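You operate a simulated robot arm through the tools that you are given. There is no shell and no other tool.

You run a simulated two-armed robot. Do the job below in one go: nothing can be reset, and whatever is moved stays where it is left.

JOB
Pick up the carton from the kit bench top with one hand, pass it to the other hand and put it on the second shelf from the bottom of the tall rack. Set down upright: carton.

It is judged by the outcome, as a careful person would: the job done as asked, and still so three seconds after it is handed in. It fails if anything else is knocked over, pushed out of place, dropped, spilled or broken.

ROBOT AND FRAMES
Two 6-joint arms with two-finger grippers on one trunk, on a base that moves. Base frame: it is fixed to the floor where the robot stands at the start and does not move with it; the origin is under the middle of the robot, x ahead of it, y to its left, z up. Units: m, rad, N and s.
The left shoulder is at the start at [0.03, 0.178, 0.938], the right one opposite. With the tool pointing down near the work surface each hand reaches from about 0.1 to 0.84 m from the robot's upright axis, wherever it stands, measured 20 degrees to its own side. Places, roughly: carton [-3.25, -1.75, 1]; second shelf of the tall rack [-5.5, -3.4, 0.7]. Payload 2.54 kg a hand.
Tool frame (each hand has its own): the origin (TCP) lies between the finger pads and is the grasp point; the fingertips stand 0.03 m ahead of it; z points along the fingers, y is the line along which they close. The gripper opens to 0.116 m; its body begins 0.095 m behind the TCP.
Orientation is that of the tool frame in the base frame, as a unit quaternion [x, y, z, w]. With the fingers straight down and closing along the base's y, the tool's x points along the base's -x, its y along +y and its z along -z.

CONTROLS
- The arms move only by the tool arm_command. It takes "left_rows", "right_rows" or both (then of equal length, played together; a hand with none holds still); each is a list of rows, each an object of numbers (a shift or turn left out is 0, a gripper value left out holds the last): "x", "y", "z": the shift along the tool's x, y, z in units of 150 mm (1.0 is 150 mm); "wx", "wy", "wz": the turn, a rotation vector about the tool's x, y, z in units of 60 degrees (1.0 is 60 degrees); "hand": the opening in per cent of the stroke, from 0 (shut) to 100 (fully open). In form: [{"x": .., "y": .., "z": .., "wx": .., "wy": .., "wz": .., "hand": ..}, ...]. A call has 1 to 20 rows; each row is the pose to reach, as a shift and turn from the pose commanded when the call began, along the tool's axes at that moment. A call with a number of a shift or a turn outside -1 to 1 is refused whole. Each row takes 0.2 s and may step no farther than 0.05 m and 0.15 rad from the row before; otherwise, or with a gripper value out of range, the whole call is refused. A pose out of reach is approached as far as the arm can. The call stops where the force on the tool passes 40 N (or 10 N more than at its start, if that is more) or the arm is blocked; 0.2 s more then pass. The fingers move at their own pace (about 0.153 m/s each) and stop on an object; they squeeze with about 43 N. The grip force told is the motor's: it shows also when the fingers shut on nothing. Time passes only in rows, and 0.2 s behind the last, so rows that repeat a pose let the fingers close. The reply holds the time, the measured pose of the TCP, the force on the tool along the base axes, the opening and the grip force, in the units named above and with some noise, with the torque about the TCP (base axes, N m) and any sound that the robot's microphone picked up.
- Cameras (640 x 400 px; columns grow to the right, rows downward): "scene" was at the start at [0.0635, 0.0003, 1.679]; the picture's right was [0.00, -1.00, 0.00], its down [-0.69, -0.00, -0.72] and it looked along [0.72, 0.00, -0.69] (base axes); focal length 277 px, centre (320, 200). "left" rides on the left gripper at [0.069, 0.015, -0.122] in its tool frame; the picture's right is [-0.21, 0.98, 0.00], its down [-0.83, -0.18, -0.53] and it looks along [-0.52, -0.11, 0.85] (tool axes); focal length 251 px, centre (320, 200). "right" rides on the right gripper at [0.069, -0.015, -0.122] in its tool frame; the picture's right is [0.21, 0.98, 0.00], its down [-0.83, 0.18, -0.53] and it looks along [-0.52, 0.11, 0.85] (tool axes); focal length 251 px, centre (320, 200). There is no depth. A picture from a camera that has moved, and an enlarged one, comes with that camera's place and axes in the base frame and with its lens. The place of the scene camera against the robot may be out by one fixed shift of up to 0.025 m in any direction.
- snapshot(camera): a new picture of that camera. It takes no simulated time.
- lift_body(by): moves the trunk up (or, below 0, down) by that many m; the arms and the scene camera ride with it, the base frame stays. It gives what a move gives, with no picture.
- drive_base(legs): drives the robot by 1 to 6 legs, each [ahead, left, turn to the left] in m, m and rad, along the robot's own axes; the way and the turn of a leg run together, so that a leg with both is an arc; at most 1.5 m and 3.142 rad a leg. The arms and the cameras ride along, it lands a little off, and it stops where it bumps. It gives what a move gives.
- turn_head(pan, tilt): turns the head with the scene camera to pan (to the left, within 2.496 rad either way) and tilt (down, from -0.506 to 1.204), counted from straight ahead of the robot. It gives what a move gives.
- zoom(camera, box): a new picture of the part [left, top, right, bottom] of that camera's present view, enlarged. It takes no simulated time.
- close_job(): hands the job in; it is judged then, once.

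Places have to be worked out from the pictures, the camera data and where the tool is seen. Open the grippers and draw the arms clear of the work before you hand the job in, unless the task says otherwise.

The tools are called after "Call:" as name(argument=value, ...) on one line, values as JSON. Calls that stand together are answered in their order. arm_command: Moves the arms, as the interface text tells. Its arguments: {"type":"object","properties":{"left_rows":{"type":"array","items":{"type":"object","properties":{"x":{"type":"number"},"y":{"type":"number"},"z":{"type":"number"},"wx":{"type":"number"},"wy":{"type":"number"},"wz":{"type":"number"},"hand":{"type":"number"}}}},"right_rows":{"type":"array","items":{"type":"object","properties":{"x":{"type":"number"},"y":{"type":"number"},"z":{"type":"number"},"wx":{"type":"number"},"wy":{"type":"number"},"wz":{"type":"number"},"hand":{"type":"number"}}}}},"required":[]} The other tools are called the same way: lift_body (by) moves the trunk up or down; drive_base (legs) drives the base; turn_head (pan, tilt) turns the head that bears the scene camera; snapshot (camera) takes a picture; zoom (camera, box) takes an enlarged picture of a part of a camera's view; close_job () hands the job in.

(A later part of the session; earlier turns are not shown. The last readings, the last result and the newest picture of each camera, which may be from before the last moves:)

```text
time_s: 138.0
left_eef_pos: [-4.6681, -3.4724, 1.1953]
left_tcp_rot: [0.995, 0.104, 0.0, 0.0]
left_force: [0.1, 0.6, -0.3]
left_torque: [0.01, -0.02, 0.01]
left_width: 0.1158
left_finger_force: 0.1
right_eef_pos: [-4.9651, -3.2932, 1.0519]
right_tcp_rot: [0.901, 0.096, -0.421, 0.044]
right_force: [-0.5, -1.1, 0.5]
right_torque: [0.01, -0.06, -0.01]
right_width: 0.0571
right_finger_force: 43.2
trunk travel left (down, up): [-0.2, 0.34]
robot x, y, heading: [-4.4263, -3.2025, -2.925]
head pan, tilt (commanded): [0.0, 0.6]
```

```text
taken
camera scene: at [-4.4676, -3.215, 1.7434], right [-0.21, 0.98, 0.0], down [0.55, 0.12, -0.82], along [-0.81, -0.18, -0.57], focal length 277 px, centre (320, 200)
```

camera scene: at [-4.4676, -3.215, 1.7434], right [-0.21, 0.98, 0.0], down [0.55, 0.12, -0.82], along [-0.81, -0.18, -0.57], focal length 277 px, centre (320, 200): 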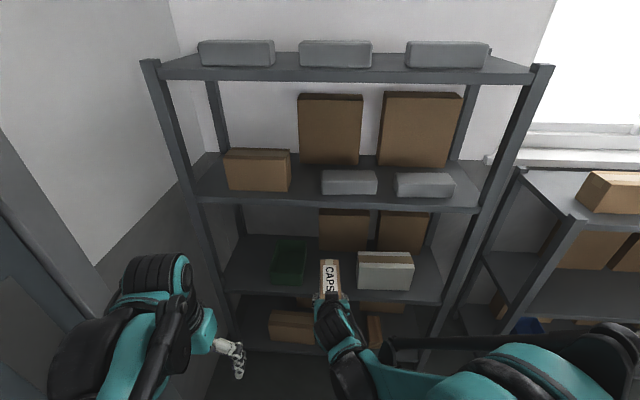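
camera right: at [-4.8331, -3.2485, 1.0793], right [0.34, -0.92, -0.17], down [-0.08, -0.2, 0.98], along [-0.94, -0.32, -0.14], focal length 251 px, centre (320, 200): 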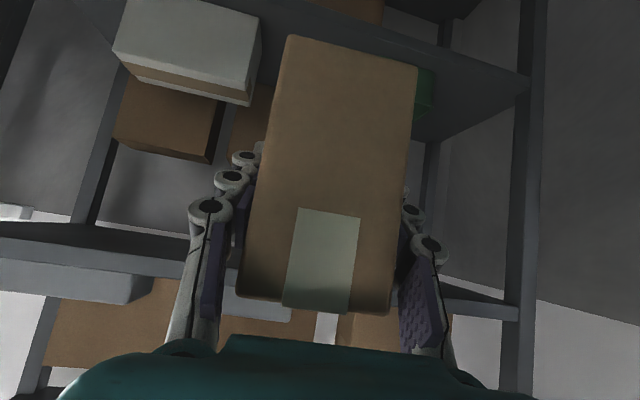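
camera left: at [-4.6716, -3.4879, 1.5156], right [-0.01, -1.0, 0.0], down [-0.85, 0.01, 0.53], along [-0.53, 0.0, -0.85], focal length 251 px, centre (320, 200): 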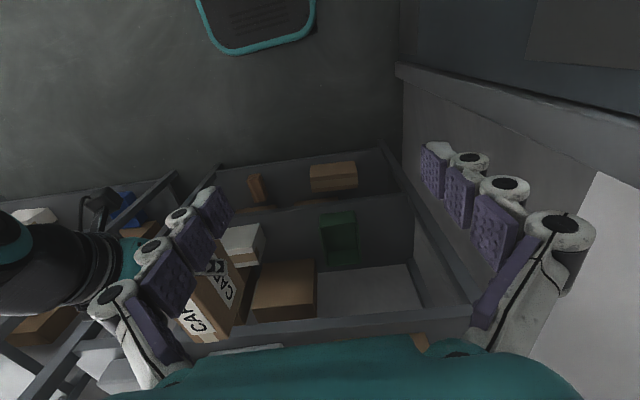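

The carton holds. I lower the trunk the remaining 0.2 m.

Call:
lift_body(by=-0.195)

Call:
snapshot(camera="right")

Call:
snapshot(camera="scene")

Call:
snapshot(camera="left")

```text
time_s: 140.1
left_eef_pos: [-4.6675, -3.4715, 0.9993]
left_tcp_rot: [0.994, 0.105, 0.0, 0.0]
left_force: [0.5, 0.6, 0.2]
left_torque: [0.02, 0.0, -0.01]
left_width: 0.1161
left_finger_force: 0.0
right_eef_pos: [-4.9653, -3.2933, 0.8568]
right_tcp_rot: [0.902, 0.097, -0.419, 0.044]
right_force: [0.1, -0.2, -0.5]
right_torque: [0.03, -0.1, -0.02]
right_width: 0.0571
right_finger_force: 44.0
trunk travel left (down, up): [-0.005, 0.535]
robot x, y, heading: [-4.4227, -3.2039, -2.925]
head pan, tilt (commanded): [0.0, 0.6]
```

```text
taken
camera right: at [-4.8331, -3.2485, 0.8843], right [0.34, -0.92, -0.17], down [-0.08, -0.2, 0.98], along [-0.94, -0.32, -0.14], focal length 251 px, centre (320, 200)
```

right: 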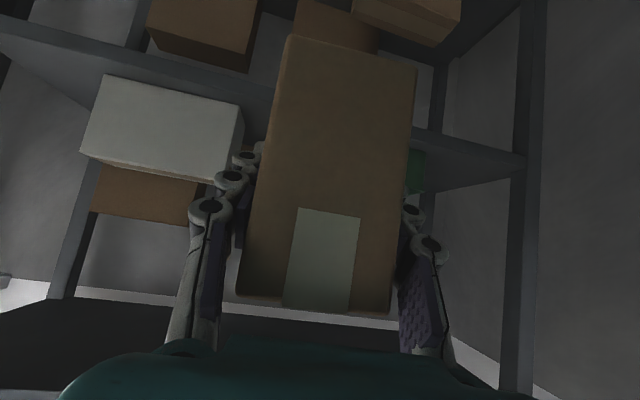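

```text
taken
camera scene: at [-4.4676, -3.215, 1.5484], right [-0.21, 0.98, 0.0], down [0.55, 0.12, -0.82], along [-0.81, -0.18, -0.57], focal length 277 px, centre (320, 200)
```

scene: 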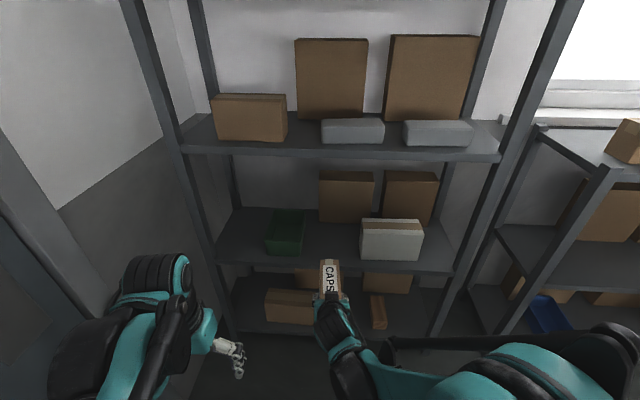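

```text
taken
camera left: at [-4.5977, -3.4724, 1.1204], right [-0.01, -1.0, 0.0], down [-0.85, 0.01, 0.53], along [-0.53, 0.0, -0.85], focal length 251 px, centre (320, 200)
```

left: 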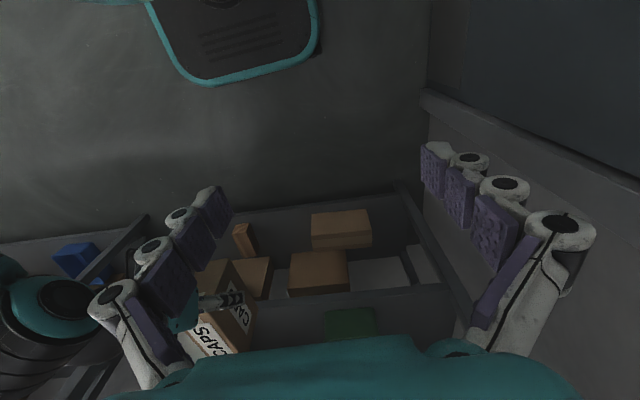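

I enlarge the present scene view and the left wrist view, to get the shelf height from the different camera heights.

Call:
zoom(camera="scene", box=[200, 160, 480, 335])

Call:
zoom(camera="left", box=[190, 180, 430, 350])

Call:
zoom(camera="right", box=[60, 20, 560, 330])

```text
2.29 times, centred on (340, 248) of scene
camera zoom: at [-4.4676, -3.215, 1.5484], right [-0.21, 0.98, 0.0], down [0.55, 0.12, -0.82], along [-0.81, -0.18, -0.57], focal length 633 px, centre (274, 91)
```

zoom: 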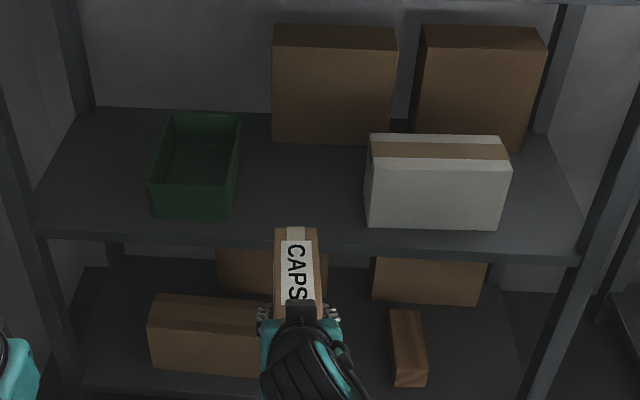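

```text
2.35 times, centred on (310, 265) of left
camera zoom: at [-4.5977, -3.4724, 1.1204], right [-0.01, -1.0, 0.0], down [-0.85, 0.01, 0.53], along [-0.53, 0.0, -0.85], focal length 592 px, centre (344, 47)
```

zoom: 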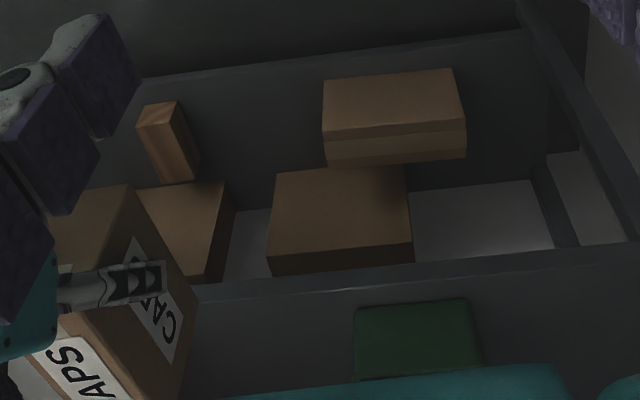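

```text
1.28 times, centred on (310, 175) of right
camera zoom: at [-4.8331, -3.2485, 0.8843], right [0.34, -0.92, -0.17], down [-0.08, -0.2, 0.98], along [-0.94, -0.32, -0.14], focal length 322 px, centre (333, 232)
```

zoom: 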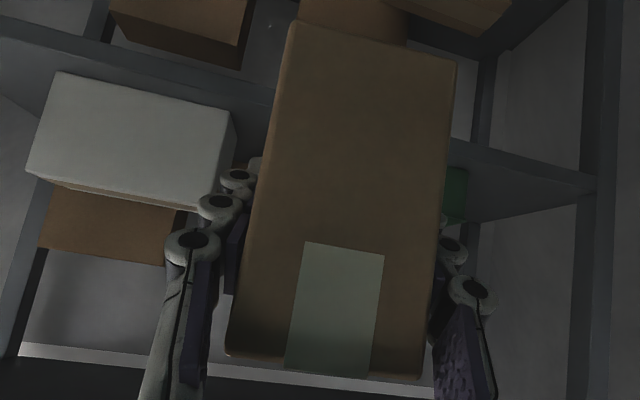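

From the different heights, shelf 2 comes out at z≈0.65-0.66; the front edge near my target is x≈-5.25, so the carton centre goes to about (-5.355,-3.363). Before driving in I check the left elbow against the side wall.

Call:
turn_head(pan=1.4, tilt=0.6)

Call:
snapshot(camera="scene")

```text
time_s: 141.7
left_eef_pos: [-4.6683, -3.472, 1.0003]
left_tcp_rot: [0.995, 0.104, 0.0, 0.0]
left_force: [-1.1, 0.0, -0.5]
left_torque: [0.04, 0.01, -0.02]
left_width: 0.1158
left_finger_force: 0.0
right_eef_pos: [-4.9663, -3.2936, 0.8584]
right_tcp_rot: [0.901, 0.096, -0.42, 0.044]
right_force: [-0.8, -0.2, -0.6]
right_torque: [-0.01, -0.1, -0.03]
right_width: 0.057
right_finger_force: 42.8
trunk travel left (down, up): [-0.005, 0.535]
robot x, y, heading: [-4.4222, -3.2052, -2.923]
head pan, tilt (commanded): [1.4, 0.6]
```

```text
taken
camera scene: at [-4.3774, -3.2844, 1.5483], right [-1.0, -0.04, 0.0], down [-0.03, 0.56, -0.83], along [0.04, -0.82, -0.56], focal length 277 px, centre (320, 200)
```

scene: 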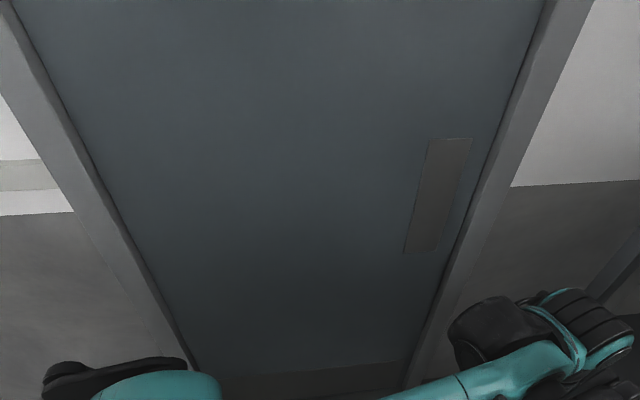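

The left elbow is behind the robot, well off the wall. I drive in the first 0.2 m toward the shelf and check.

Call:
turn_head(pan=-0.1, tilt=0.7)

Call:
drive_base(legs=[[0.2, -0.016, 0]])

Call:
snapshot(camera="scene")

Call:
snapshot(camera="right")

```text
time_s: 143.3
left_eef_pos: [-4.6686, -3.4716, 1.0009]
left_tcp_rot: [0.995, 0.104, -0.001, 0.0]
left_force: [-0.6, 0.6, -0.1]
left_torque: [0.01, 0.0, -0.02]
left_width: 0.116
left_finger_force: 0.0
right_eef_pos: [-4.9659, -3.2933, 0.8572]
right_tcp_rot: [0.901, 0.097, -0.42, 0.045]
right_force: [0.3, 0.1, 0.8]
right_torque: [0.05, -0.11, 0.0]
right_width: 0.057
right_finger_force: 43.0
trunk travel left (down, up): [-0.005, 0.535]
robot x, y, heading: [-4.4201, -3.2036, -2.925]
head pan, tilt (commanded): [-0.099, 0.7]
```

```text
time_s: 144.9
left_eef_pos: [-4.87, -3.5006, 1.0001]
left_tcp_rot: [0.995, 0.103, 0.001, 0.0]
left_force: [-0.2, -0.4, 0.4]
left_torque: [0.03, 0.01, -0.02]
left_width: 0.1158
left_finger_force: 0.0
right_eef_pos: [-5.1658, -3.3214, 0.856]
right_tcp_rot: [0.901, 0.096, -0.421, 0.043]
right_force: [-0.6, -0.1, 0.3]
right_torque: [0.03, -0.11, 0.0]
right_width: 0.0575
right_finger_force: 43.2
trunk travel left (down, up): [-0.005, 0.535]
robot x, y, heading: [-4.6212, -3.2277, -2.922]
head pan, tilt (commanded): [-0.099, 0.7]
```

```text
taken
camera scene: at [-4.6672, -3.2337, 1.5396], right [-0.12, 0.99, 0.0], down [0.64, 0.08, -0.76], along [-0.76, -0.09, -0.65], focal length 277 px, centre (320, 200)
```

scene: 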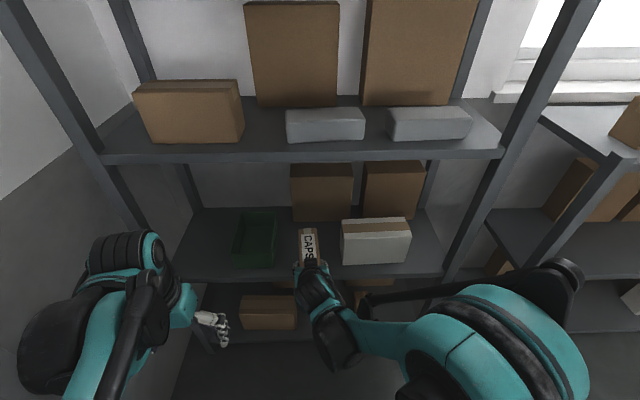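

```text
taken
camera right: at [-5.0341, -3.2761, 0.8838], right [0.34, -0.92, -0.17], down [-0.08, -0.2, 0.98], along [-0.94, -0.32, -0.15], focal length 251 px, centre (320, 200)
```

right: 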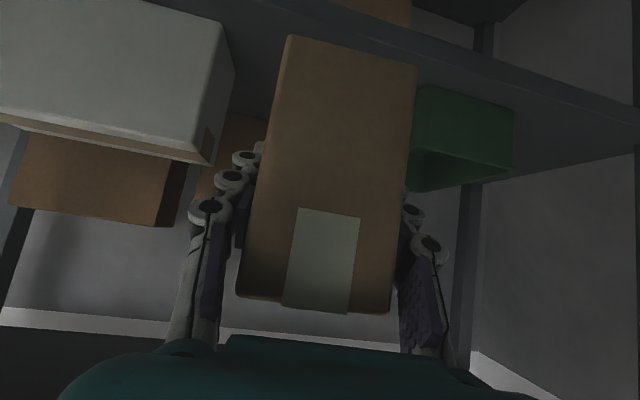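

The right camera puts the white box corner and the bin at shelf height z≈0.655, and the carton is level, pointing into the gap. I drive the last 0.16 m in, still 15 cm above final height.

Call:
drive_base(legs=[[0.16, 0, 0]])

Call:
snapshot(camera="scene")

Call:
snapshot(camera="right")

Call:
snapshot(camera="left")

```text
time_s: 146.3
left_eef_pos: [-5.0249, -3.5339, 1.0009]
left_tcp_rot: [0.995, 0.103, 0.0, -0.001]
left_force: [-0.6, -0.1, -0.2]
left_torque: [0.01, -0.06, -0.02]
left_width: 0.116
left_finger_force: 0.1
right_eef_pos: [-5.3211, -3.3539, 0.8552]
right_tcp_rot: [0.902, 0.096, -0.42, 0.044]
right_force: [-0.4, -0.3, 0.4]
right_torque: [0.03, -0.14, -0.04]
right_width: 0.0572
right_finger_force: 42.6
trunk travel left (down, up): [-0.005, 0.535]
robot x, y, heading: [-4.7751, -3.2653, -2.925]
head pan, tilt (commanded): [-0.099, 0.7]
```

```text
taken
camera scene: at [-4.8229, -3.268, 1.5396], right [-0.12, 0.99, 0.0], down [0.64, 0.07, -0.76], along [-0.76, -0.09, -0.65], focal length 277 px, centre (320, 200)
```

scene: 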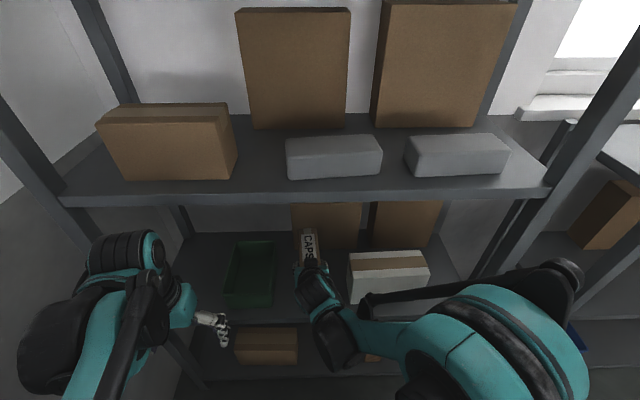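

```text
taken
camera right: at [-5.1897, -3.3101, 0.8837], right [0.34, -0.93, -0.17], down [-0.08, -0.2, 0.98], along [-0.94, -0.32, -0.15], focal length 251 px, centre (320, 200)
```

right: 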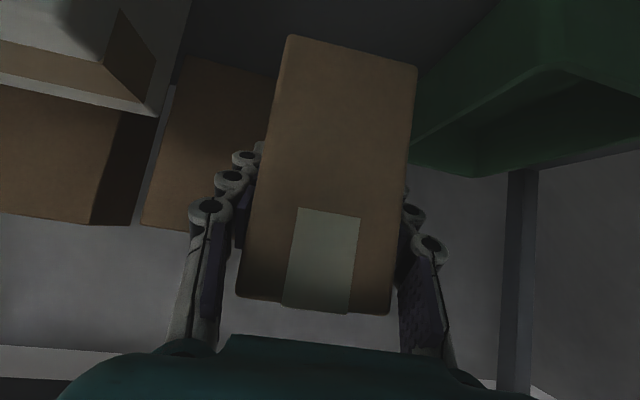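

```text
taken
camera left: at [-4.9548, -3.5342, 1.1199], right [-0.01, -1.0, 0.0], down [-0.85, 0.01, 0.53], along [-0.53, 0.01, -0.85], focal length 251 px, centre (320, 200)
```

left: 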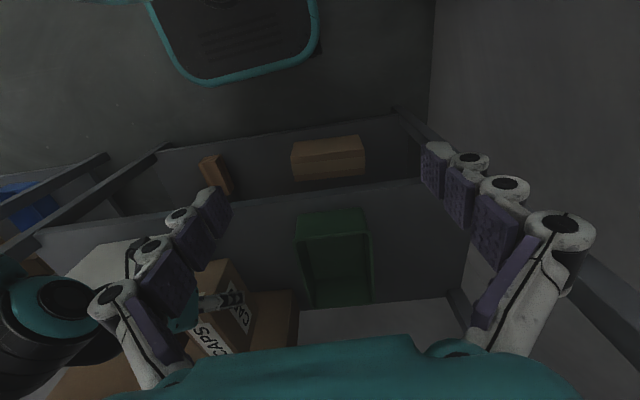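

The carton is inside the shelf bay above the gap. I enlarge scene and left views to check the clearances before lowering.

Call:
zoom(camera="scene", box=[200, 200, 460, 360])

Call:
zoom(camera="left", box=[140, 170, 400, 350])

```text
2.46 times, centred on (330, 280) of scene
camera zoom: at [-4.8229, -3.268, 1.5396], right [-0.12, 0.99, 0.0], down [0.64, 0.07, -0.76], along [-0.76, -0.09, -0.65], focal length 682 px, centre (295, 3)
```

zoom: 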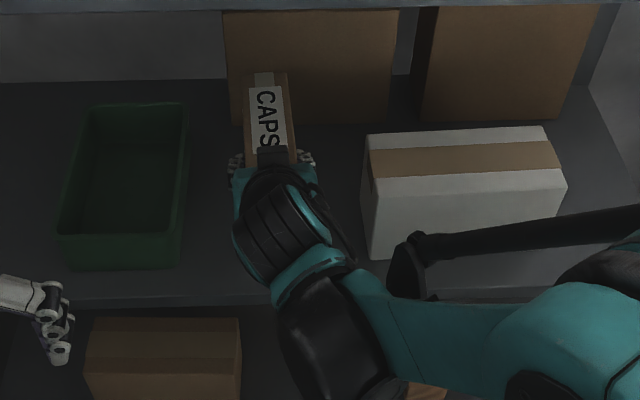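

```text
2.22 times, centred on (270, 260) of left
camera zoom: at [-4.9548, -3.5342, 1.1199], right [-0.01, -1.0, 0.0], down [-0.85, 0.01, 0.53], along [-0.53, 0.01, -0.85], focal length 559 px, centre (431, 67)
```

zoom: 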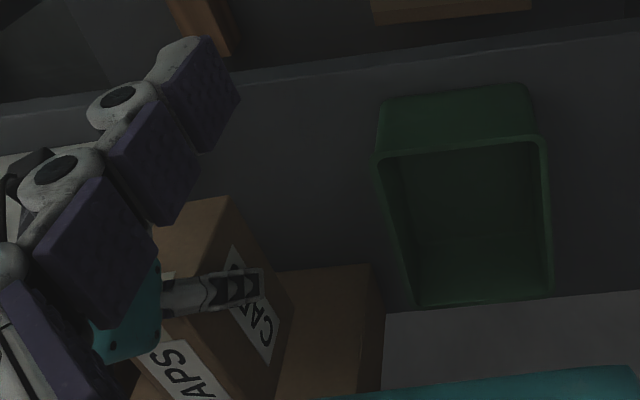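

Clearances look even: about 10 cm on each side. I lower the right hand straight down 5 cm slowly.

Call:
arm_command(right_rows=[{"x": 0.02, "z": 0.017, "hand": 0}, {"x": 0.055, "z": 0.046}, {"x": 0.092, "z": 0.077}, {"x": 0.128, "z": 0.107}, {"x": 0.163, "z": 0.137}, {"x": 0.2, "z": 0.168}, {"x": 0.235, "z": 0.197}, {"x": 0.255, "z": 0.214}])

Call:
snapshot(camera="scene")

Call:
snapshot(camera="right")

```text
time_s: 148.1
left_eef_pos: [-5.0244, -3.5331, 0.9995]
left_tcp_rot: [0.995, 0.103, 0.0, 0.0]
left_force: [0.5, -0.1, -0.8]
left_torque: [0.0, -0.04, 0.0]
left_width: 0.1163
left_finger_force: 0.1
right_eef_pos: [-5.3201, -3.3546, 0.8068]
right_tcp_rot: [0.902, 0.097, -0.419, 0.045]
right_force: [-0.3, -0.1, 0.2]
right_torque: [-0.01, -0.08, 0.0]
right_width: 0.0569
right_finger_force: 42.9
trunk travel left (down, up): [-0.005, 0.535]
robot x, y, heading: [-4.778, -3.2611, -2.922]
head pan, tilt (commanded): [-0.099, 0.7]
```

```text
taken
camera scene: at [-4.8216, -3.2677, 1.5397], right [-0.12, 0.99, 0.0], down [0.64, 0.07, -0.76], along [-0.76, -0.09, -0.64], focal length 277 px, centre (320, 200)
```

scene: 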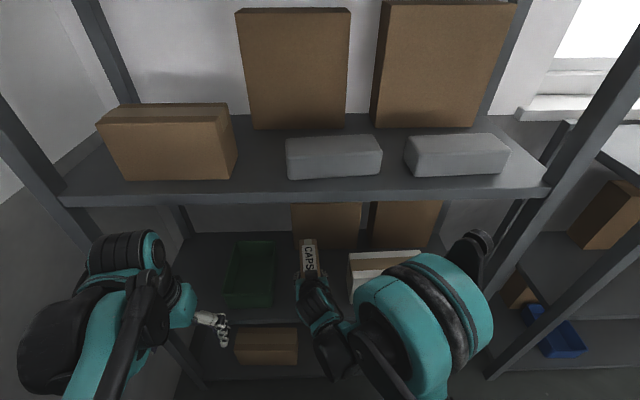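

```text
taken
camera right: at [-5.189, -3.3099, 0.8338], right [0.34, -0.93, -0.17], down [-0.08, -0.2, 0.98], along [-0.94, -0.32, -0.15], focal length 251 px, centre (320, 200)
```

right: 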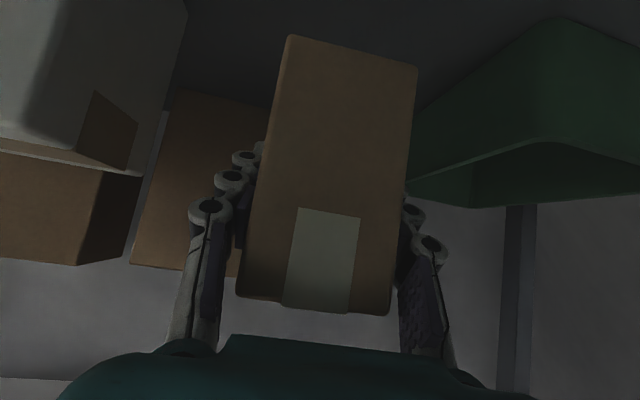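

The elbow rearranged a bit but stays about 0.15 m clear of the rack. I lower another 5 cm and check again.

Call:
arm_command(right_rows=[{"x": 0.02, "z": 0.017, "hand": 0}, {"x": 0.055, "z": 0.046}, {"x": 0.092, "z": 0.077}, {"x": 0.128, "z": 0.107}, {"x": 0.163, "z": 0.137}, {"x": 0.2, "z": 0.168}, {"x": 0.235, "z": 0.197}, {"x": 0.255, "z": 0.214}])

Call:
snapshot(camera="scene")

Call:
snapshot(camera="right")

```text
time_s: 149.9
left_eef_pos: [-5.0245, -3.5334, 1.0006]
left_tcp_rot: [0.995, 0.103, 0.0, 0.0]
left_force: [-0.3, 0.4, 0.1]
left_torque: [0.0, 0.02, 0.02]
left_width: 0.116
left_finger_force: 0.0
right_eef_pos: [-5.3301, -3.3606, 0.7728]
right_tcp_rot: [0.902, 0.097, -0.419, 0.045]
right_force: [-0.3, -0.4, 0.1]
right_torque: [0.04, -0.1, -0.01]
right_width: 0.0575
right_finger_force: 42.6
right hand out of reach, approached as far as the arm can: row 6, 7, 8
trunk travel left (down, up): [-0.005, 0.535]
robot x, y, heading: [-4.7752, -3.2649, -2.928]
head pan, tilt (commanded): [-0.099, 0.7]
```

```text
taken
camera scene: at [-4.8219, -3.2679, 1.5396], right [-0.12, 0.99, 0.0], down [0.64, 0.07, -0.76], along [-0.76, -0.09, -0.64], focal length 277 px, centre (320, 200)
```

scene: 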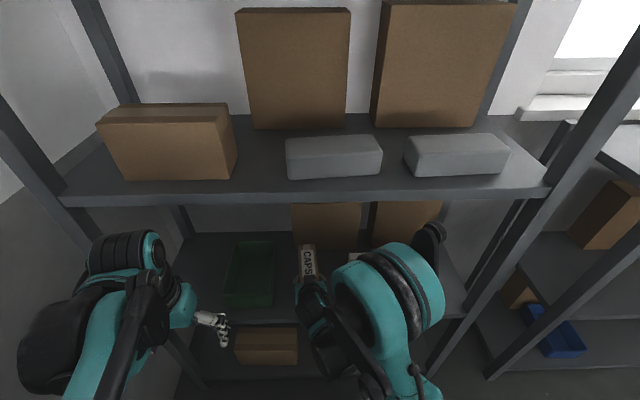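

```text
taken
camera right: at [-5.1976, -3.3159, 0.7991], right [0.34, -0.93, -0.17], down [-0.08, -0.21, 0.98], along [-0.94, -0.32, -0.15], focal length 251 px, centre (320, 200)
```

right: 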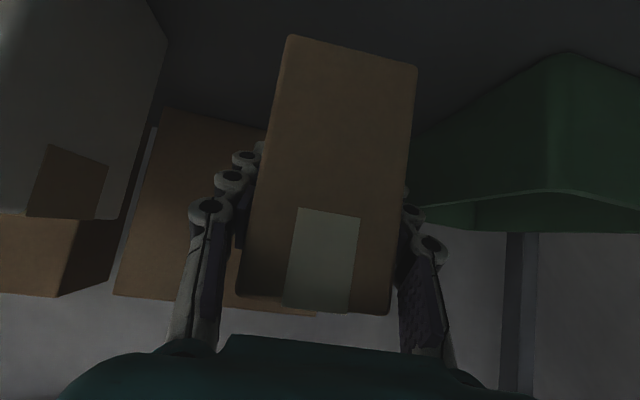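

The arm is folded too tightly at this distance, so it cannot go lower. I raise the hand 5 cm again, then back the base off so the arm can work more stretched.

Call:
arm_command(right_rows=[{"x": -0.02, "z": -0.017, "hand": 0}, {"x": -0.055, "z": -0.046}, {"x": -0.092, "z": -0.077}, {"x": -0.128, "z": -0.107}, {"x": -0.163, "z": -0.137}, {"x": -0.2, "z": -0.168}, {"x": -0.235, "z": -0.197}, {"x": -0.255, "z": -0.214}])

Call:
snapshot(camera="right")

```text
time_s: 151.7
left_eef_pos: [-5.0245, -3.5334, 0.9996]
left_tcp_rot: [0.995, 0.103, 0.0, 0.0]
left_force: [1.8, 0.2, 0.0]
left_torque: [0.03, 0.02, -0.03]
left_width: 0.116
left_finger_force: 0.1
right_eef_pos: [-5.3297, -3.3607, 0.8233]
right_tcp_rot: [0.901, 0.097, -0.421, 0.044]
right_force: [0.3, -0.6, 1.2]
right_torque: [0.01, -0.1, -0.01]
right_width: 0.0571
right_finger_force: 42.9
trunk travel left (down, up): [-0.005, 0.535]
robot x, y, heading: [-4.7804, -3.263, -2.923]
head pan, tilt (commanded): [-0.099, 0.7]
```

```text
taken
camera right: at [-5.1971, -3.3161, 0.8493], right [0.34, -0.93, -0.17], down [-0.08, -0.2, 0.98], along [-0.94, -0.32, -0.15], focal length 251 px, centre (320, 200)
```

right: 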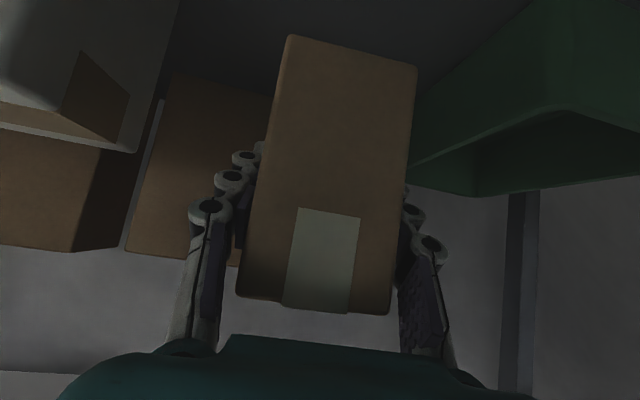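

The carton is steady at z 0.823. I drive straight back 0.22 m.

Call:
drive_base(legs=[[-0.22, 0, 0]])

Call:
snapshot(camera="scene")

```text
time_s: 153.4
left_eef_pos: [-4.8064, -3.4862, 1.0003]
left_tcp_rot: [0.995, 0.104, 0.0, 0.0]
left_force: [0.1, -0.4, 0.1]
left_torque: [-0.05, 0.06, -0.03]
left_width: 0.1158
left_finger_force: 0.1
right_eef_pos: [-5.1135, -3.3149, 0.8232]
right_tcp_rot: [0.901, 0.097, -0.421, 0.045]
right_force: [0.2, 0.8, 0.7]
right_torque: [0.0, -0.08, -0.04]
right_width: 0.0572
right_finger_force: 42.9
trunk travel left (down, up): [-0.005, 0.535]
robot x, y, heading: [-4.561, -3.2138, -2.924]
head pan, tilt (commanded): [-0.099, 0.7]
```

```text
taken
camera scene: at [-4.6043, -3.22, 1.5397], right [-0.12, 0.99, 0.0], down [0.64, 0.08, -0.77], along [-0.76, -0.09, -0.64], focal length 277 px, centre (320, 200)
```

scene: 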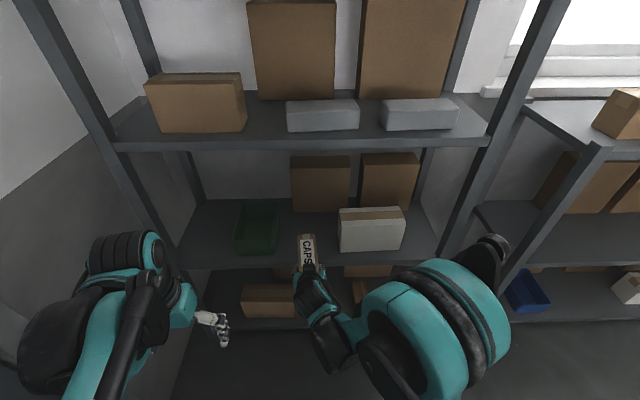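

I now stretch the arm forward about 0.19 m along the same line into the bay, slowly, keeping the carton's height.

Call:
arm_command(right_rows=[{"x": -0.012, "z": 0.015, "hand": 0}, {"x": -0.041, "y": -0.001, "z": 0.049}, {"x": -0.09, "y": -0.002, "z": 0.107}, {"x": -0.148, "y": -0.004, "z": 0.176}, {"x": -0.209, "y": -0.005, "z": 0.249}, {"x": -0.271, "y": -0.007, "z": 0.322}, {"x": -0.332, "y": -0.008, "z": 0.396}, {"x": -0.394, "y": -0.01, "z": 0.469}, {"x": -0.455, "y": -0.011, "z": 0.542}, {"x": -0.517, "y": -0.013, "z": 0.616}, {"x": -0.578, "y": -0.014, "z": 0.689}, {"x": -0.64, "y": -0.016, "z": 0.762}, {"x": -0.697, "y": -0.017, "z": 0.83}, {"x": -0.746, "y": -0.018, "z": 0.889}, {"x": -0.787, "y": -0.019, "z": 0.938}, {"x": -0.82, "y": -0.02, "z": 0.977}])

Call:
snapshot(camera="scene")

Call:
snapshot(camera="right")

```text
time_s: 156.8
left_eef_pos: [-4.8075, -3.486, 1.0002]
left_tcp_rot: [0.995, 0.103, 0.001, 0.0]
left_force: [0.6, 0.4, 0.1]
left_torque: [0.02, -0.04, -0.01]
left_width: 0.116
left_finger_force: 0.1
right_eef_pos: [-5.3006, -3.3516, 0.8222]
right_tcp_rot: [0.901, 0.098, -0.42, 0.045]
right_force: [-0.6, 0.3, -0.1]
right_torque: [0.01, -0.11, 0.02]
right_width: 0.0569
right_finger_force: 42.9
trunk travel left (down, up): [-0.005, 0.535]
robot x, y, heading: [-4.5635, -3.2149, -2.925]
head pan, tilt (commanded): [-0.099, 0.7]
```

```text
taken
camera scene: at [-4.6058, -3.2203, 1.5397], right [-0.12, 0.99, 0.0], down [0.64, 0.08, -0.76], along [-0.76, -0.09, -0.64], focal length 277 px, centre (320, 200)
```

scene: 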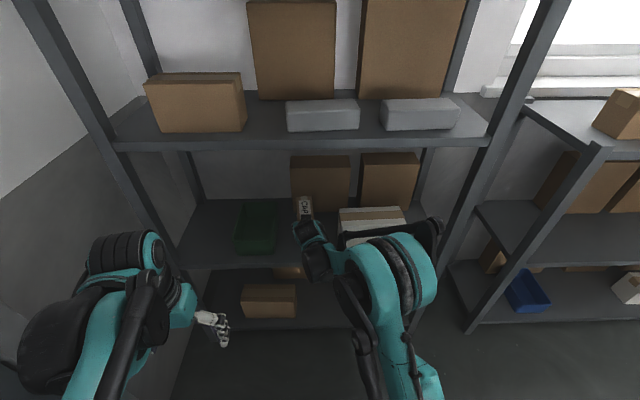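

```text
taken
camera right: at [-5.1695, -3.3069, 0.849], right [0.34, -0.92, -0.17], down [-0.08, -0.2, 0.98], along [-0.94, -0.32, -0.15], focal length 251 px, centre (320, 200)
```

right: 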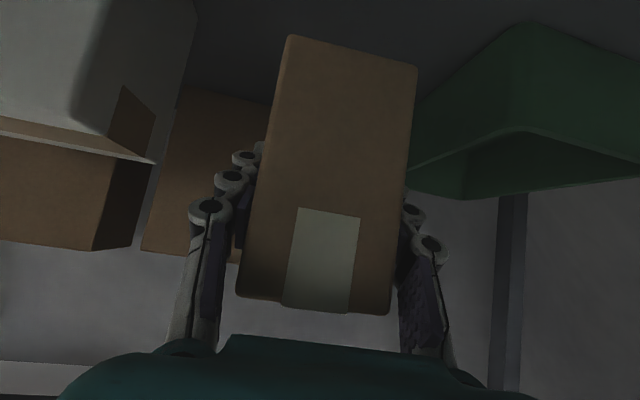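

The stretched arm is fine: elbow well short of the rack. I move the last 2 cm forward while lowering 6 cm.

Call:
arm_command(right_rows=[{"x": 0.008, "z": 0.013, "hand": 0}, {"x": 0.026, "z": 0.044}, {"x": 0.05, "z": 0.085}, {"x": 0.075, "z": 0.128}, {"x": 0.1, "z": 0.17}, {"x": 0.125, "z": 0.212}, {"x": 0.15, "z": 0.255}, {"x": 0.175, "z": 0.297}, {"x": 0.198, "z": 0.337}, {"x": 0.214, "z": 0.364}, {"x": 0.222, "z": 0.377}])

Call:
snapshot(camera="scene")

Call:
snapshot(camera="right")

Call:
snapshot(camera="left")

```text
time_s: 159.2
left_eef_pos: [-4.8077, -3.4863, 0.9991]
left_tcp_rot: [0.995, 0.103, -0.001, 0.0]
left_force: [-1.1, -0.2, -1.1]
left_torque: [0.04, 0.03, 0.05]
left_width: 0.1161
left_finger_force: 0.0
right_eef_pos: [-5.3228, -3.3562, 0.7601]
right_tcp_rot: [0.901, 0.097, -0.419, 0.045]
right_force: [0.0, 0.1, 0.3]
right_torque: [0.04, -0.11, 0.0]
right_width: 0.057
right_finger_force: 42.6
trunk travel left (down, up): [-0.005, 0.535]
robot x, y, heading: [-4.5578, -3.2163, -2.923]
head pan, tilt (commanded): [-0.099, 0.7]
```

```text
taken
camera scene: at [-4.6057, -3.2203, 1.5397], right [-0.12, 0.99, 0.0], down [0.64, 0.08, -0.76], along [-0.76, -0.09, -0.64], focal length 277 px, centre (320, 200)
```

scene: 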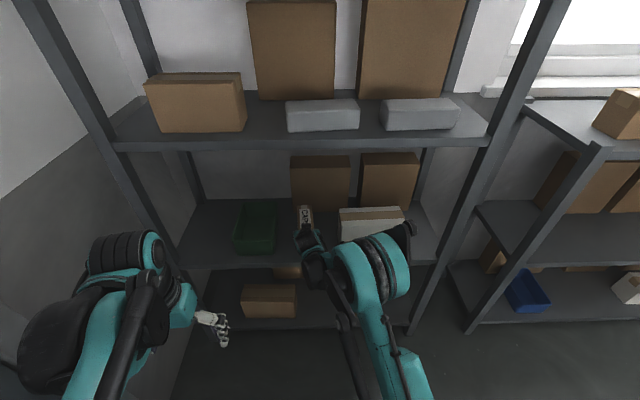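

```text
taken
camera right: at [-5.1903, -3.3117, 0.787], right [0.34, -0.92, -0.17], down [-0.08, -0.2, 0.98], along [-0.94, -0.32, -0.15], focal length 251 px, centre (320, 200)
```

right: 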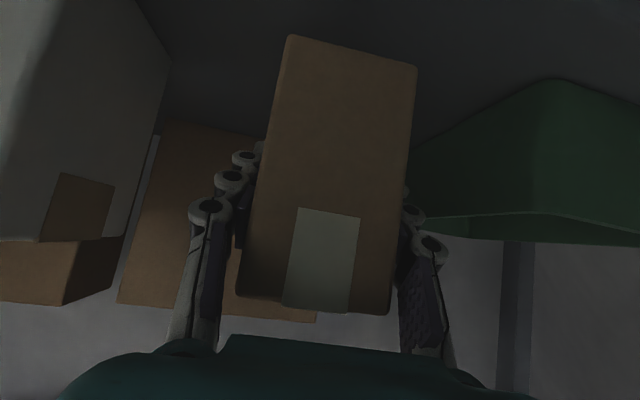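

```text
taken
camera left: at [-4.7376, -3.4868, 1.1201], right [-0.01, -1.0, 0.0], down [-0.85, 0.01, 0.53], along [-0.53, 0.0, -0.85], focal length 251 px, centre (320, 200)
```

left: 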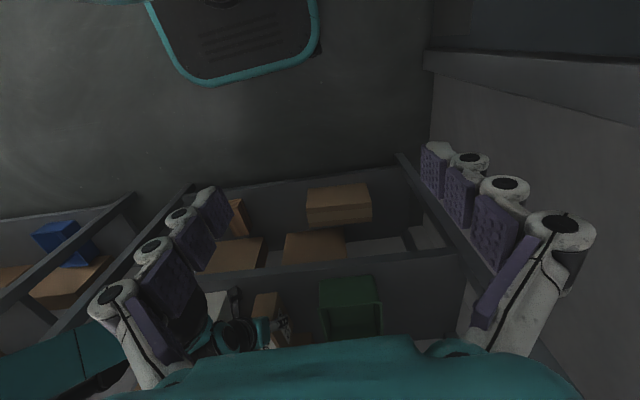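

The bin's lower corner from this close view again gives shelf z≈0.66, so contact should come at TCP z≈0.712. I lower 3.3 cm, then will go in small steps watching the force.

Call:
arm_command(right_rows=[{"x": 0.012, "z": 0.01, "hand": 0}, {"x": 0.036, "z": 0.03}, {"x": 0.06, "z": 0.05}, {"x": 0.085, "z": 0.071}, {"x": 0.11, "z": 0.092}, {"x": 0.135, "z": 0.113}, {"x": 0.155, "z": 0.13}, {"x": 0.168, "z": 0.141}])

Call:
snapshot(camera="right")

Call:
zoom(camera="scene", box=[200, 170, 440, 320])

```text
time_s: 161.0
left_eef_pos: [-4.8079, -3.4863, 0.9999]
left_tcp_rot: [0.995, 0.104, 0.0, 0.0]
left_force: [-0.3, 0.1, 0.0]
left_torque: [0.0, 0.0, 0.01]
left_width: 0.1163
left_finger_force: 0.1
right_eef_pos: [-5.3225, -3.3565, 0.7277]
right_tcp_rot: [0.901, 0.097, -0.42, 0.044]
right_force: [-0.8, 0.5, 0.0]
right_torque: [0.03, -0.11, 0.02]
right_width: 0.057
right_finger_force: 42.7
trunk travel left (down, up): [-0.005, 0.535]
robot x, y, heading: [-4.5602, -3.2145, -2.927]
head pan, tilt (commanded): [-0.099, 0.7]
```

```text
taken
camera right: at [-5.19, -3.312, 0.7544], right [0.34, -0.92, -0.17], down [-0.08, -0.2, 0.98], along [-0.94, -0.32, -0.15], focal length 251 px, centre (320, 200)
```

right: 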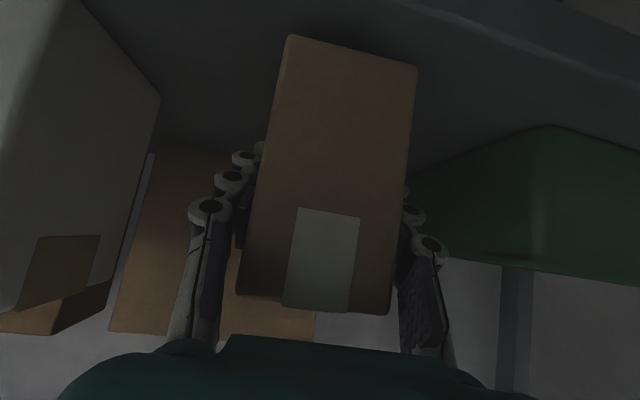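

```text
2.67 times, centred on (320, 245) of scene
camera zoom: at [-4.6057, -3.2203, 1.5397], right [-0.12, 0.99, 0.0], down [0.64, 0.08, -0.76], along [-0.76, -0.09, -0.64], focal length 739 px, centre (320, 80)
```

zoom: 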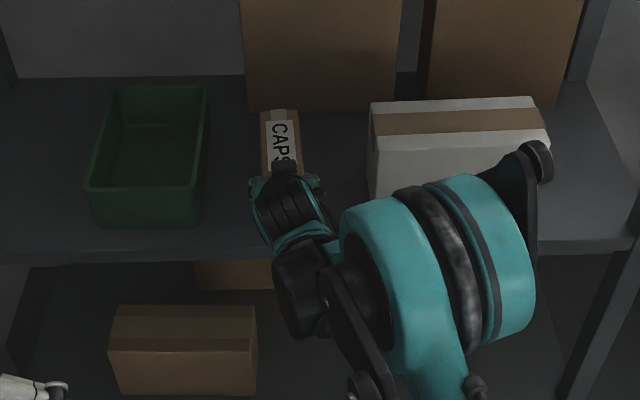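

About 1.2 cm remain by my estimate. I lower 7 mm gently and read the force.

Call:
arm_command(right_rows=[{"x": 0.009, "z": 0.0075, "hand": 0}, {"x": 0.018, "z": 0.015}, {"x": 0.027, "z": 0.0225}, {"x": 0.0357, "z": 0.03}])

```text
time_s: 162.0
left_eef_pos: [-4.8091, -3.4868, 1.0006]
left_tcp_rot: [0.995, 0.104, 0.0, 0.0]
left_force: [0.2, -0.2, -0.2]
left_torque: [-0.01, -0.01, -0.01]
left_width: 0.116
left_finger_force: 0.0
right_eef_pos: [-5.3213, -3.3563, 0.7203]
right_tcp_rot: [0.901, 0.098, -0.42, 0.045]
right_force: [0.5, 0.0, 0.7]
right_torque: [0.01, -0.14, -0.03]
right_width: 0.057
right_finger_force: 42.9
trunk travel left (down, up): [-0.005, 0.535]
robot x, y, heading: [-4.5636, -3.2166, -2.927]
head pan, tilt (commanded): [-0.099, 0.7]
```

No contact yet (force within noise). I lower 3 mm more.

Call:
arm_command(right_rows=[{"x": 0.0077, "z": 0.0064, "hand": 0}, {"x": 0.0153, "z": 0.0128}])

```text
time_s: 162.6
left_eef_pos: [-4.8085, -3.4871, 1.0002]
left_tcp_rot: [0.995, 0.104, -0.001, 0.0]
left_force: [-0.7, -0.7, -0.4]
left_torque: [-0.01, 0.02, -0.02]
left_width: 0.116
left_finger_force: 0.0
right_eef_pos: [-5.3216, -3.3558, 0.7163]
right_tcp_rot: [0.901, 0.097, -0.42, 0.044]
right_force: [0.4, 0.4, 0.3]
right_torque: [0.05, -0.1, -0.01]
right_width: 0.0571
right_finger_force: 42.8
trunk travel left (down, up): [-0.005, 0.535]
robot x, y, heading: [-4.5618, -3.2182, -2.924]
head pan, tilt (commanded): [-0.099, 0.7]
```

Still free. Another 3 mm.

Call:
arm_command(right_rows=[{"x": 0.0077, "z": 0.0064, "hand": 0}, {"x": 0.0153, "z": 0.0128}])

Call:
snapshot(camera="right")

```text
time_s: 163.2
left_eef_pos: [-4.808, -3.4856, 0.9995]
left_tcp_rot: [0.995, 0.104, 0.0, 0.001]
left_force: [0.9, -0.3, 0.4]
left_torque: [0.02, -0.02, -0.02]
left_width: 0.116
left_finger_force: 0.0
right_eef_pos: [-5.3213, -3.3556, 0.7145]
right_tcp_rot: [0.901, 0.097, -0.42, 0.045]
right_force: [-0.5, -0.6, -0.1]
right_torque: [-0.12, 0.11, -0.03]
right_width: 0.0569
right_finger_force: 43.2
trunk travel left (down, up): [-0.005, 0.535]
robot x, y, heading: [-4.5607, -3.2142, -2.926]
head pan, tilt (commanded): [-0.099, 0.7]
```

```text
taken
camera right: at [-5.19, -3.3111, 0.7414], right [0.34, -0.92, -0.17], down [-0.08, -0.2, 0.98], along [-0.94, -0.32, -0.14], focal length 251 px, centre (320, 200)
```

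right: 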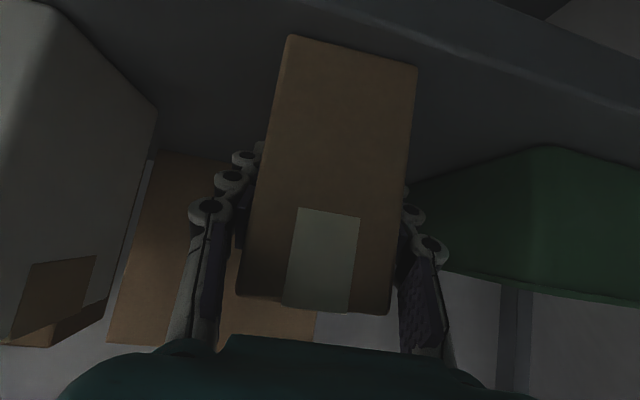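

The torque changed sign, so the carton's far end begins to touch at TCP z≈0.714. I lower 2 mm more.

Call:
arm_command(right_rows=[{"x": 0.005, "z": 0.0043, "hand": 0}, {"x": 0.0102, "z": 0.0085}])

```text
time_s: 163.8
left_eef_pos: [-4.8059, -3.4861, 1.0018]
left_tcp_rot: [0.995, 0.103, -0.001, 0.001]
left_force: [0.6, -0.5, -0.3]
left_torque: [-0.01, 0.0, 0.02]
left_width: 0.1158
left_finger_force: 0.0
right_eef_pos: [-5.3223, -3.3553, 0.7142]
right_tcp_rot: [0.901, 0.096, -0.422, 0.044]
right_force: [-5.7, -1.1, 16.5]
right_torque: [-0.33, -0.48, -0.09]
right_width: 0.0572
right_finger_force: 42.7
trunk travel left (down, up): [-0.005, 0.535]
robot x, y, heading: [-4.5611, -3.216, -2.923]
head pan, tilt (commanded): [-0.099, 0.7]
```

Firm contact now (16 N up): the carton stands on the shelf. I ease back up about 1.5 mm to unload and then open the right gripper gradually.

Call:
arm_command(right_rows=[{"x": -0.004, "z": -0.003, "hand": 0}, {"x": -0.0077, "z": -0.0064}, {"x": -0.0077, "z": -0.0064}])

Call:
snapshot(camera="right")

```text
time_s: 164.6
left_eef_pos: [-4.8074, -3.4863, 0.9996]
left_tcp_rot: [0.995, 0.104, 0.0, 0.0]
left_force: [-0.5, -0.7, -0.1]
left_torque: [0.01, -0.03, 0.01]
left_width: 0.1158
left_finger_force: 0.1
right_eef_pos: [-5.3209, -3.3559, 0.7152]
right_tcp_rot: [0.901, 0.098, -0.42, 0.045]
right_force: [-3.2, 2.7, 5.7]
right_torque: [-0.34, 1.07, -0.34]
right_width: 0.0571
right_finger_force: 43.4
trunk travel left (down, up): [-0.005, 0.535]
robot x, y, heading: [-4.5629, -3.2151, -2.921]
head pan, tilt (commanded): [-0.099, 0.7]
```

```text
taken
camera right: at [-5.1897, -3.3112, 0.7413], right [0.34, -0.92, -0.17], down [-0.08, -0.2, 0.98], along [-0.94, -0.32, -0.14], focal length 251 px, centre (320, 200)
```

right: 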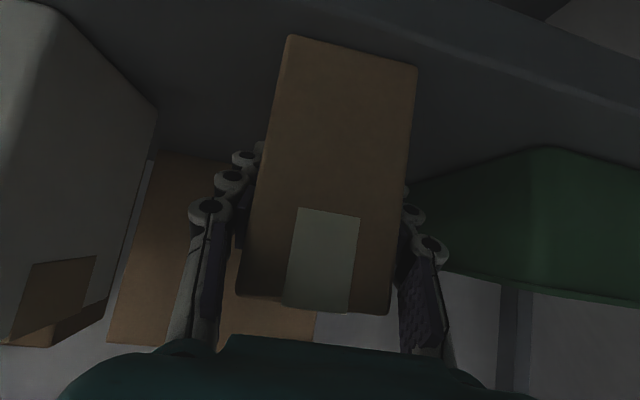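

Load is now about 6 N. I open the gripper in small steps to 85%.

Call:
arm_command(right_rows=[{"hand": 50}, {"hand": 53}, {"hand": 57}, {"hand": 63}, {"hand": 70}, {"hand": 78}, {"hand": 85}, {"hand": 85}, {"hand": 85}])

Call:
snapshot(camera="right")

Call:
zoom(camera="scene", box=[200, 170, 440, 320])

```text
time_s: 166.6
left_eef_pos: [-4.8081, -3.4873, 1.0001]
left_tcp_rot: [0.995, 0.103, 0.0, 0.0]
left_force: [-0.9, 0.5, 0.1]
left_torque: [0.02, 0.02, 0.04]
left_width: 0.1159
left_finger_force: 0.1
right_eef_pos: [-5.3232, -3.3563, 0.7136]
right_tcp_rot: [0.901, 0.098, -0.421, 0.045]
right_force: [-0.7, 0.1, 0.9]
right_torque: [0.01, -0.01, 0.0]
right_width: 0.0989
right_finger_force: 0.0
trunk travel left (down, up): [-0.005, 0.535]
robot x, y, heading: [-4.5604, -3.2137, -2.924]
head pan, tilt (commanded): [-0.099, 0.7]
```

```text
taken
camera right: at [-5.19, -3.3115, 0.741], right [0.34, -0.92, -0.17], down [-0.08, -0.2, 0.98], along [-0.94, -0.32, -0.14], focal length 251 px, centre (320, 200)
```

right: 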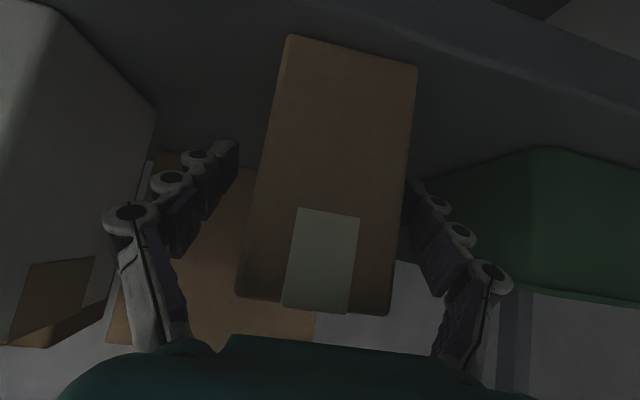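

```text
2.67 times, centred on (320, 245) of scene
camera zoom: at [-4.6053, -3.2202, 1.5397], right [-0.12, 0.99, 0.0], down [0.64, 0.08, -0.76], along [-0.76, -0.09, -0.64], focal length 739 px, centre (320, 80)
```

zoom: 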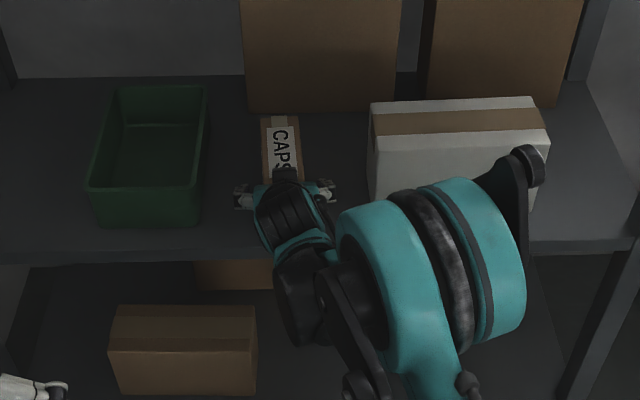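

The carton stands free and upright with the fingers clear of it. I withdraw the right hand straight back along its axis, slowly.

Call:
arm_command(right_rows=[{"z": -0.04, "hand": 85}, {"z": -0.1}, {"z": -0.17}, {"z": -0.25}, {"z": -0.34}, {"z": -0.44}, {"z": -0.55}, {"z": -0.66}, {"z": -0.77}, {"z": -0.88}, {"z": -1.0}])

Call:
snapshot(camera="right")

Call:
snapshot(camera="scene")

```text
time_s: 169.0
left_eef_pos: [-4.8074, -3.4855, 0.9998]
left_tcp_rot: [0.995, 0.104, -0.001, 0.0]
left_force: [-0.1, -0.8, 0.8]
left_torque: [-0.02, 0.03, 0.02]
left_width: 0.116
left_finger_force: 0.2
right_eef_pos: [-5.2102, -3.3313, 0.8105]
right_tcp_rot: [0.901, 0.098, -0.421, 0.045]
right_force: [0.8, 0.4, -0.5]
right_torque: [0.01, 0.0, -0.01]
right_width: 0.0989
right_finger_force: 0.0
trunk travel left (down, up): [-0.005, 0.535]
robot x, y, heading: [-4.5589, -3.2197, -2.933]
head pan, tilt (commanded): [-0.099, 0.7]
```

```text
taken
camera right: at [-5.0772, -3.2868, 0.8377], right [0.34, -0.92, -0.17], down [-0.08, -0.2, 0.98], along [-0.94, -0.32, -0.14], focal length 251 px, centre (320, 200)
```

right: 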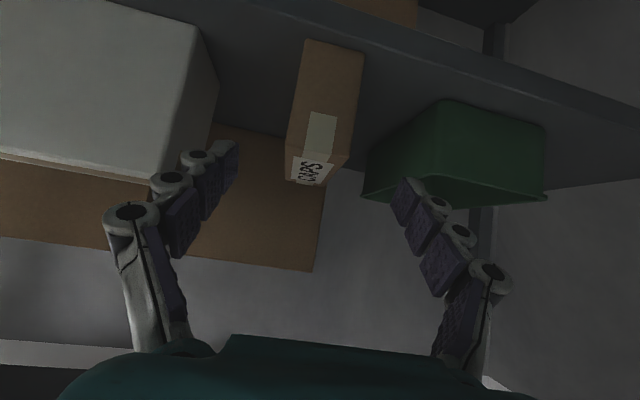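

```text
taken
camera scene: at [-4.6048, -3.2201, 1.5397], right [-0.12, 0.99, 0.0], down [0.64, 0.08, -0.77], along [-0.76, -0.09, -0.64], focal length 277 px, centre (320, 200)
```

scene: 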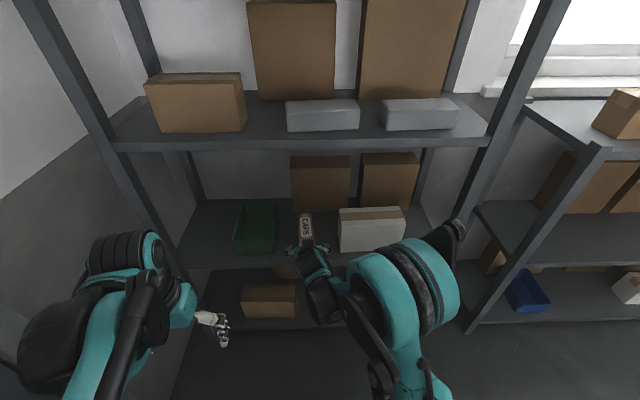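

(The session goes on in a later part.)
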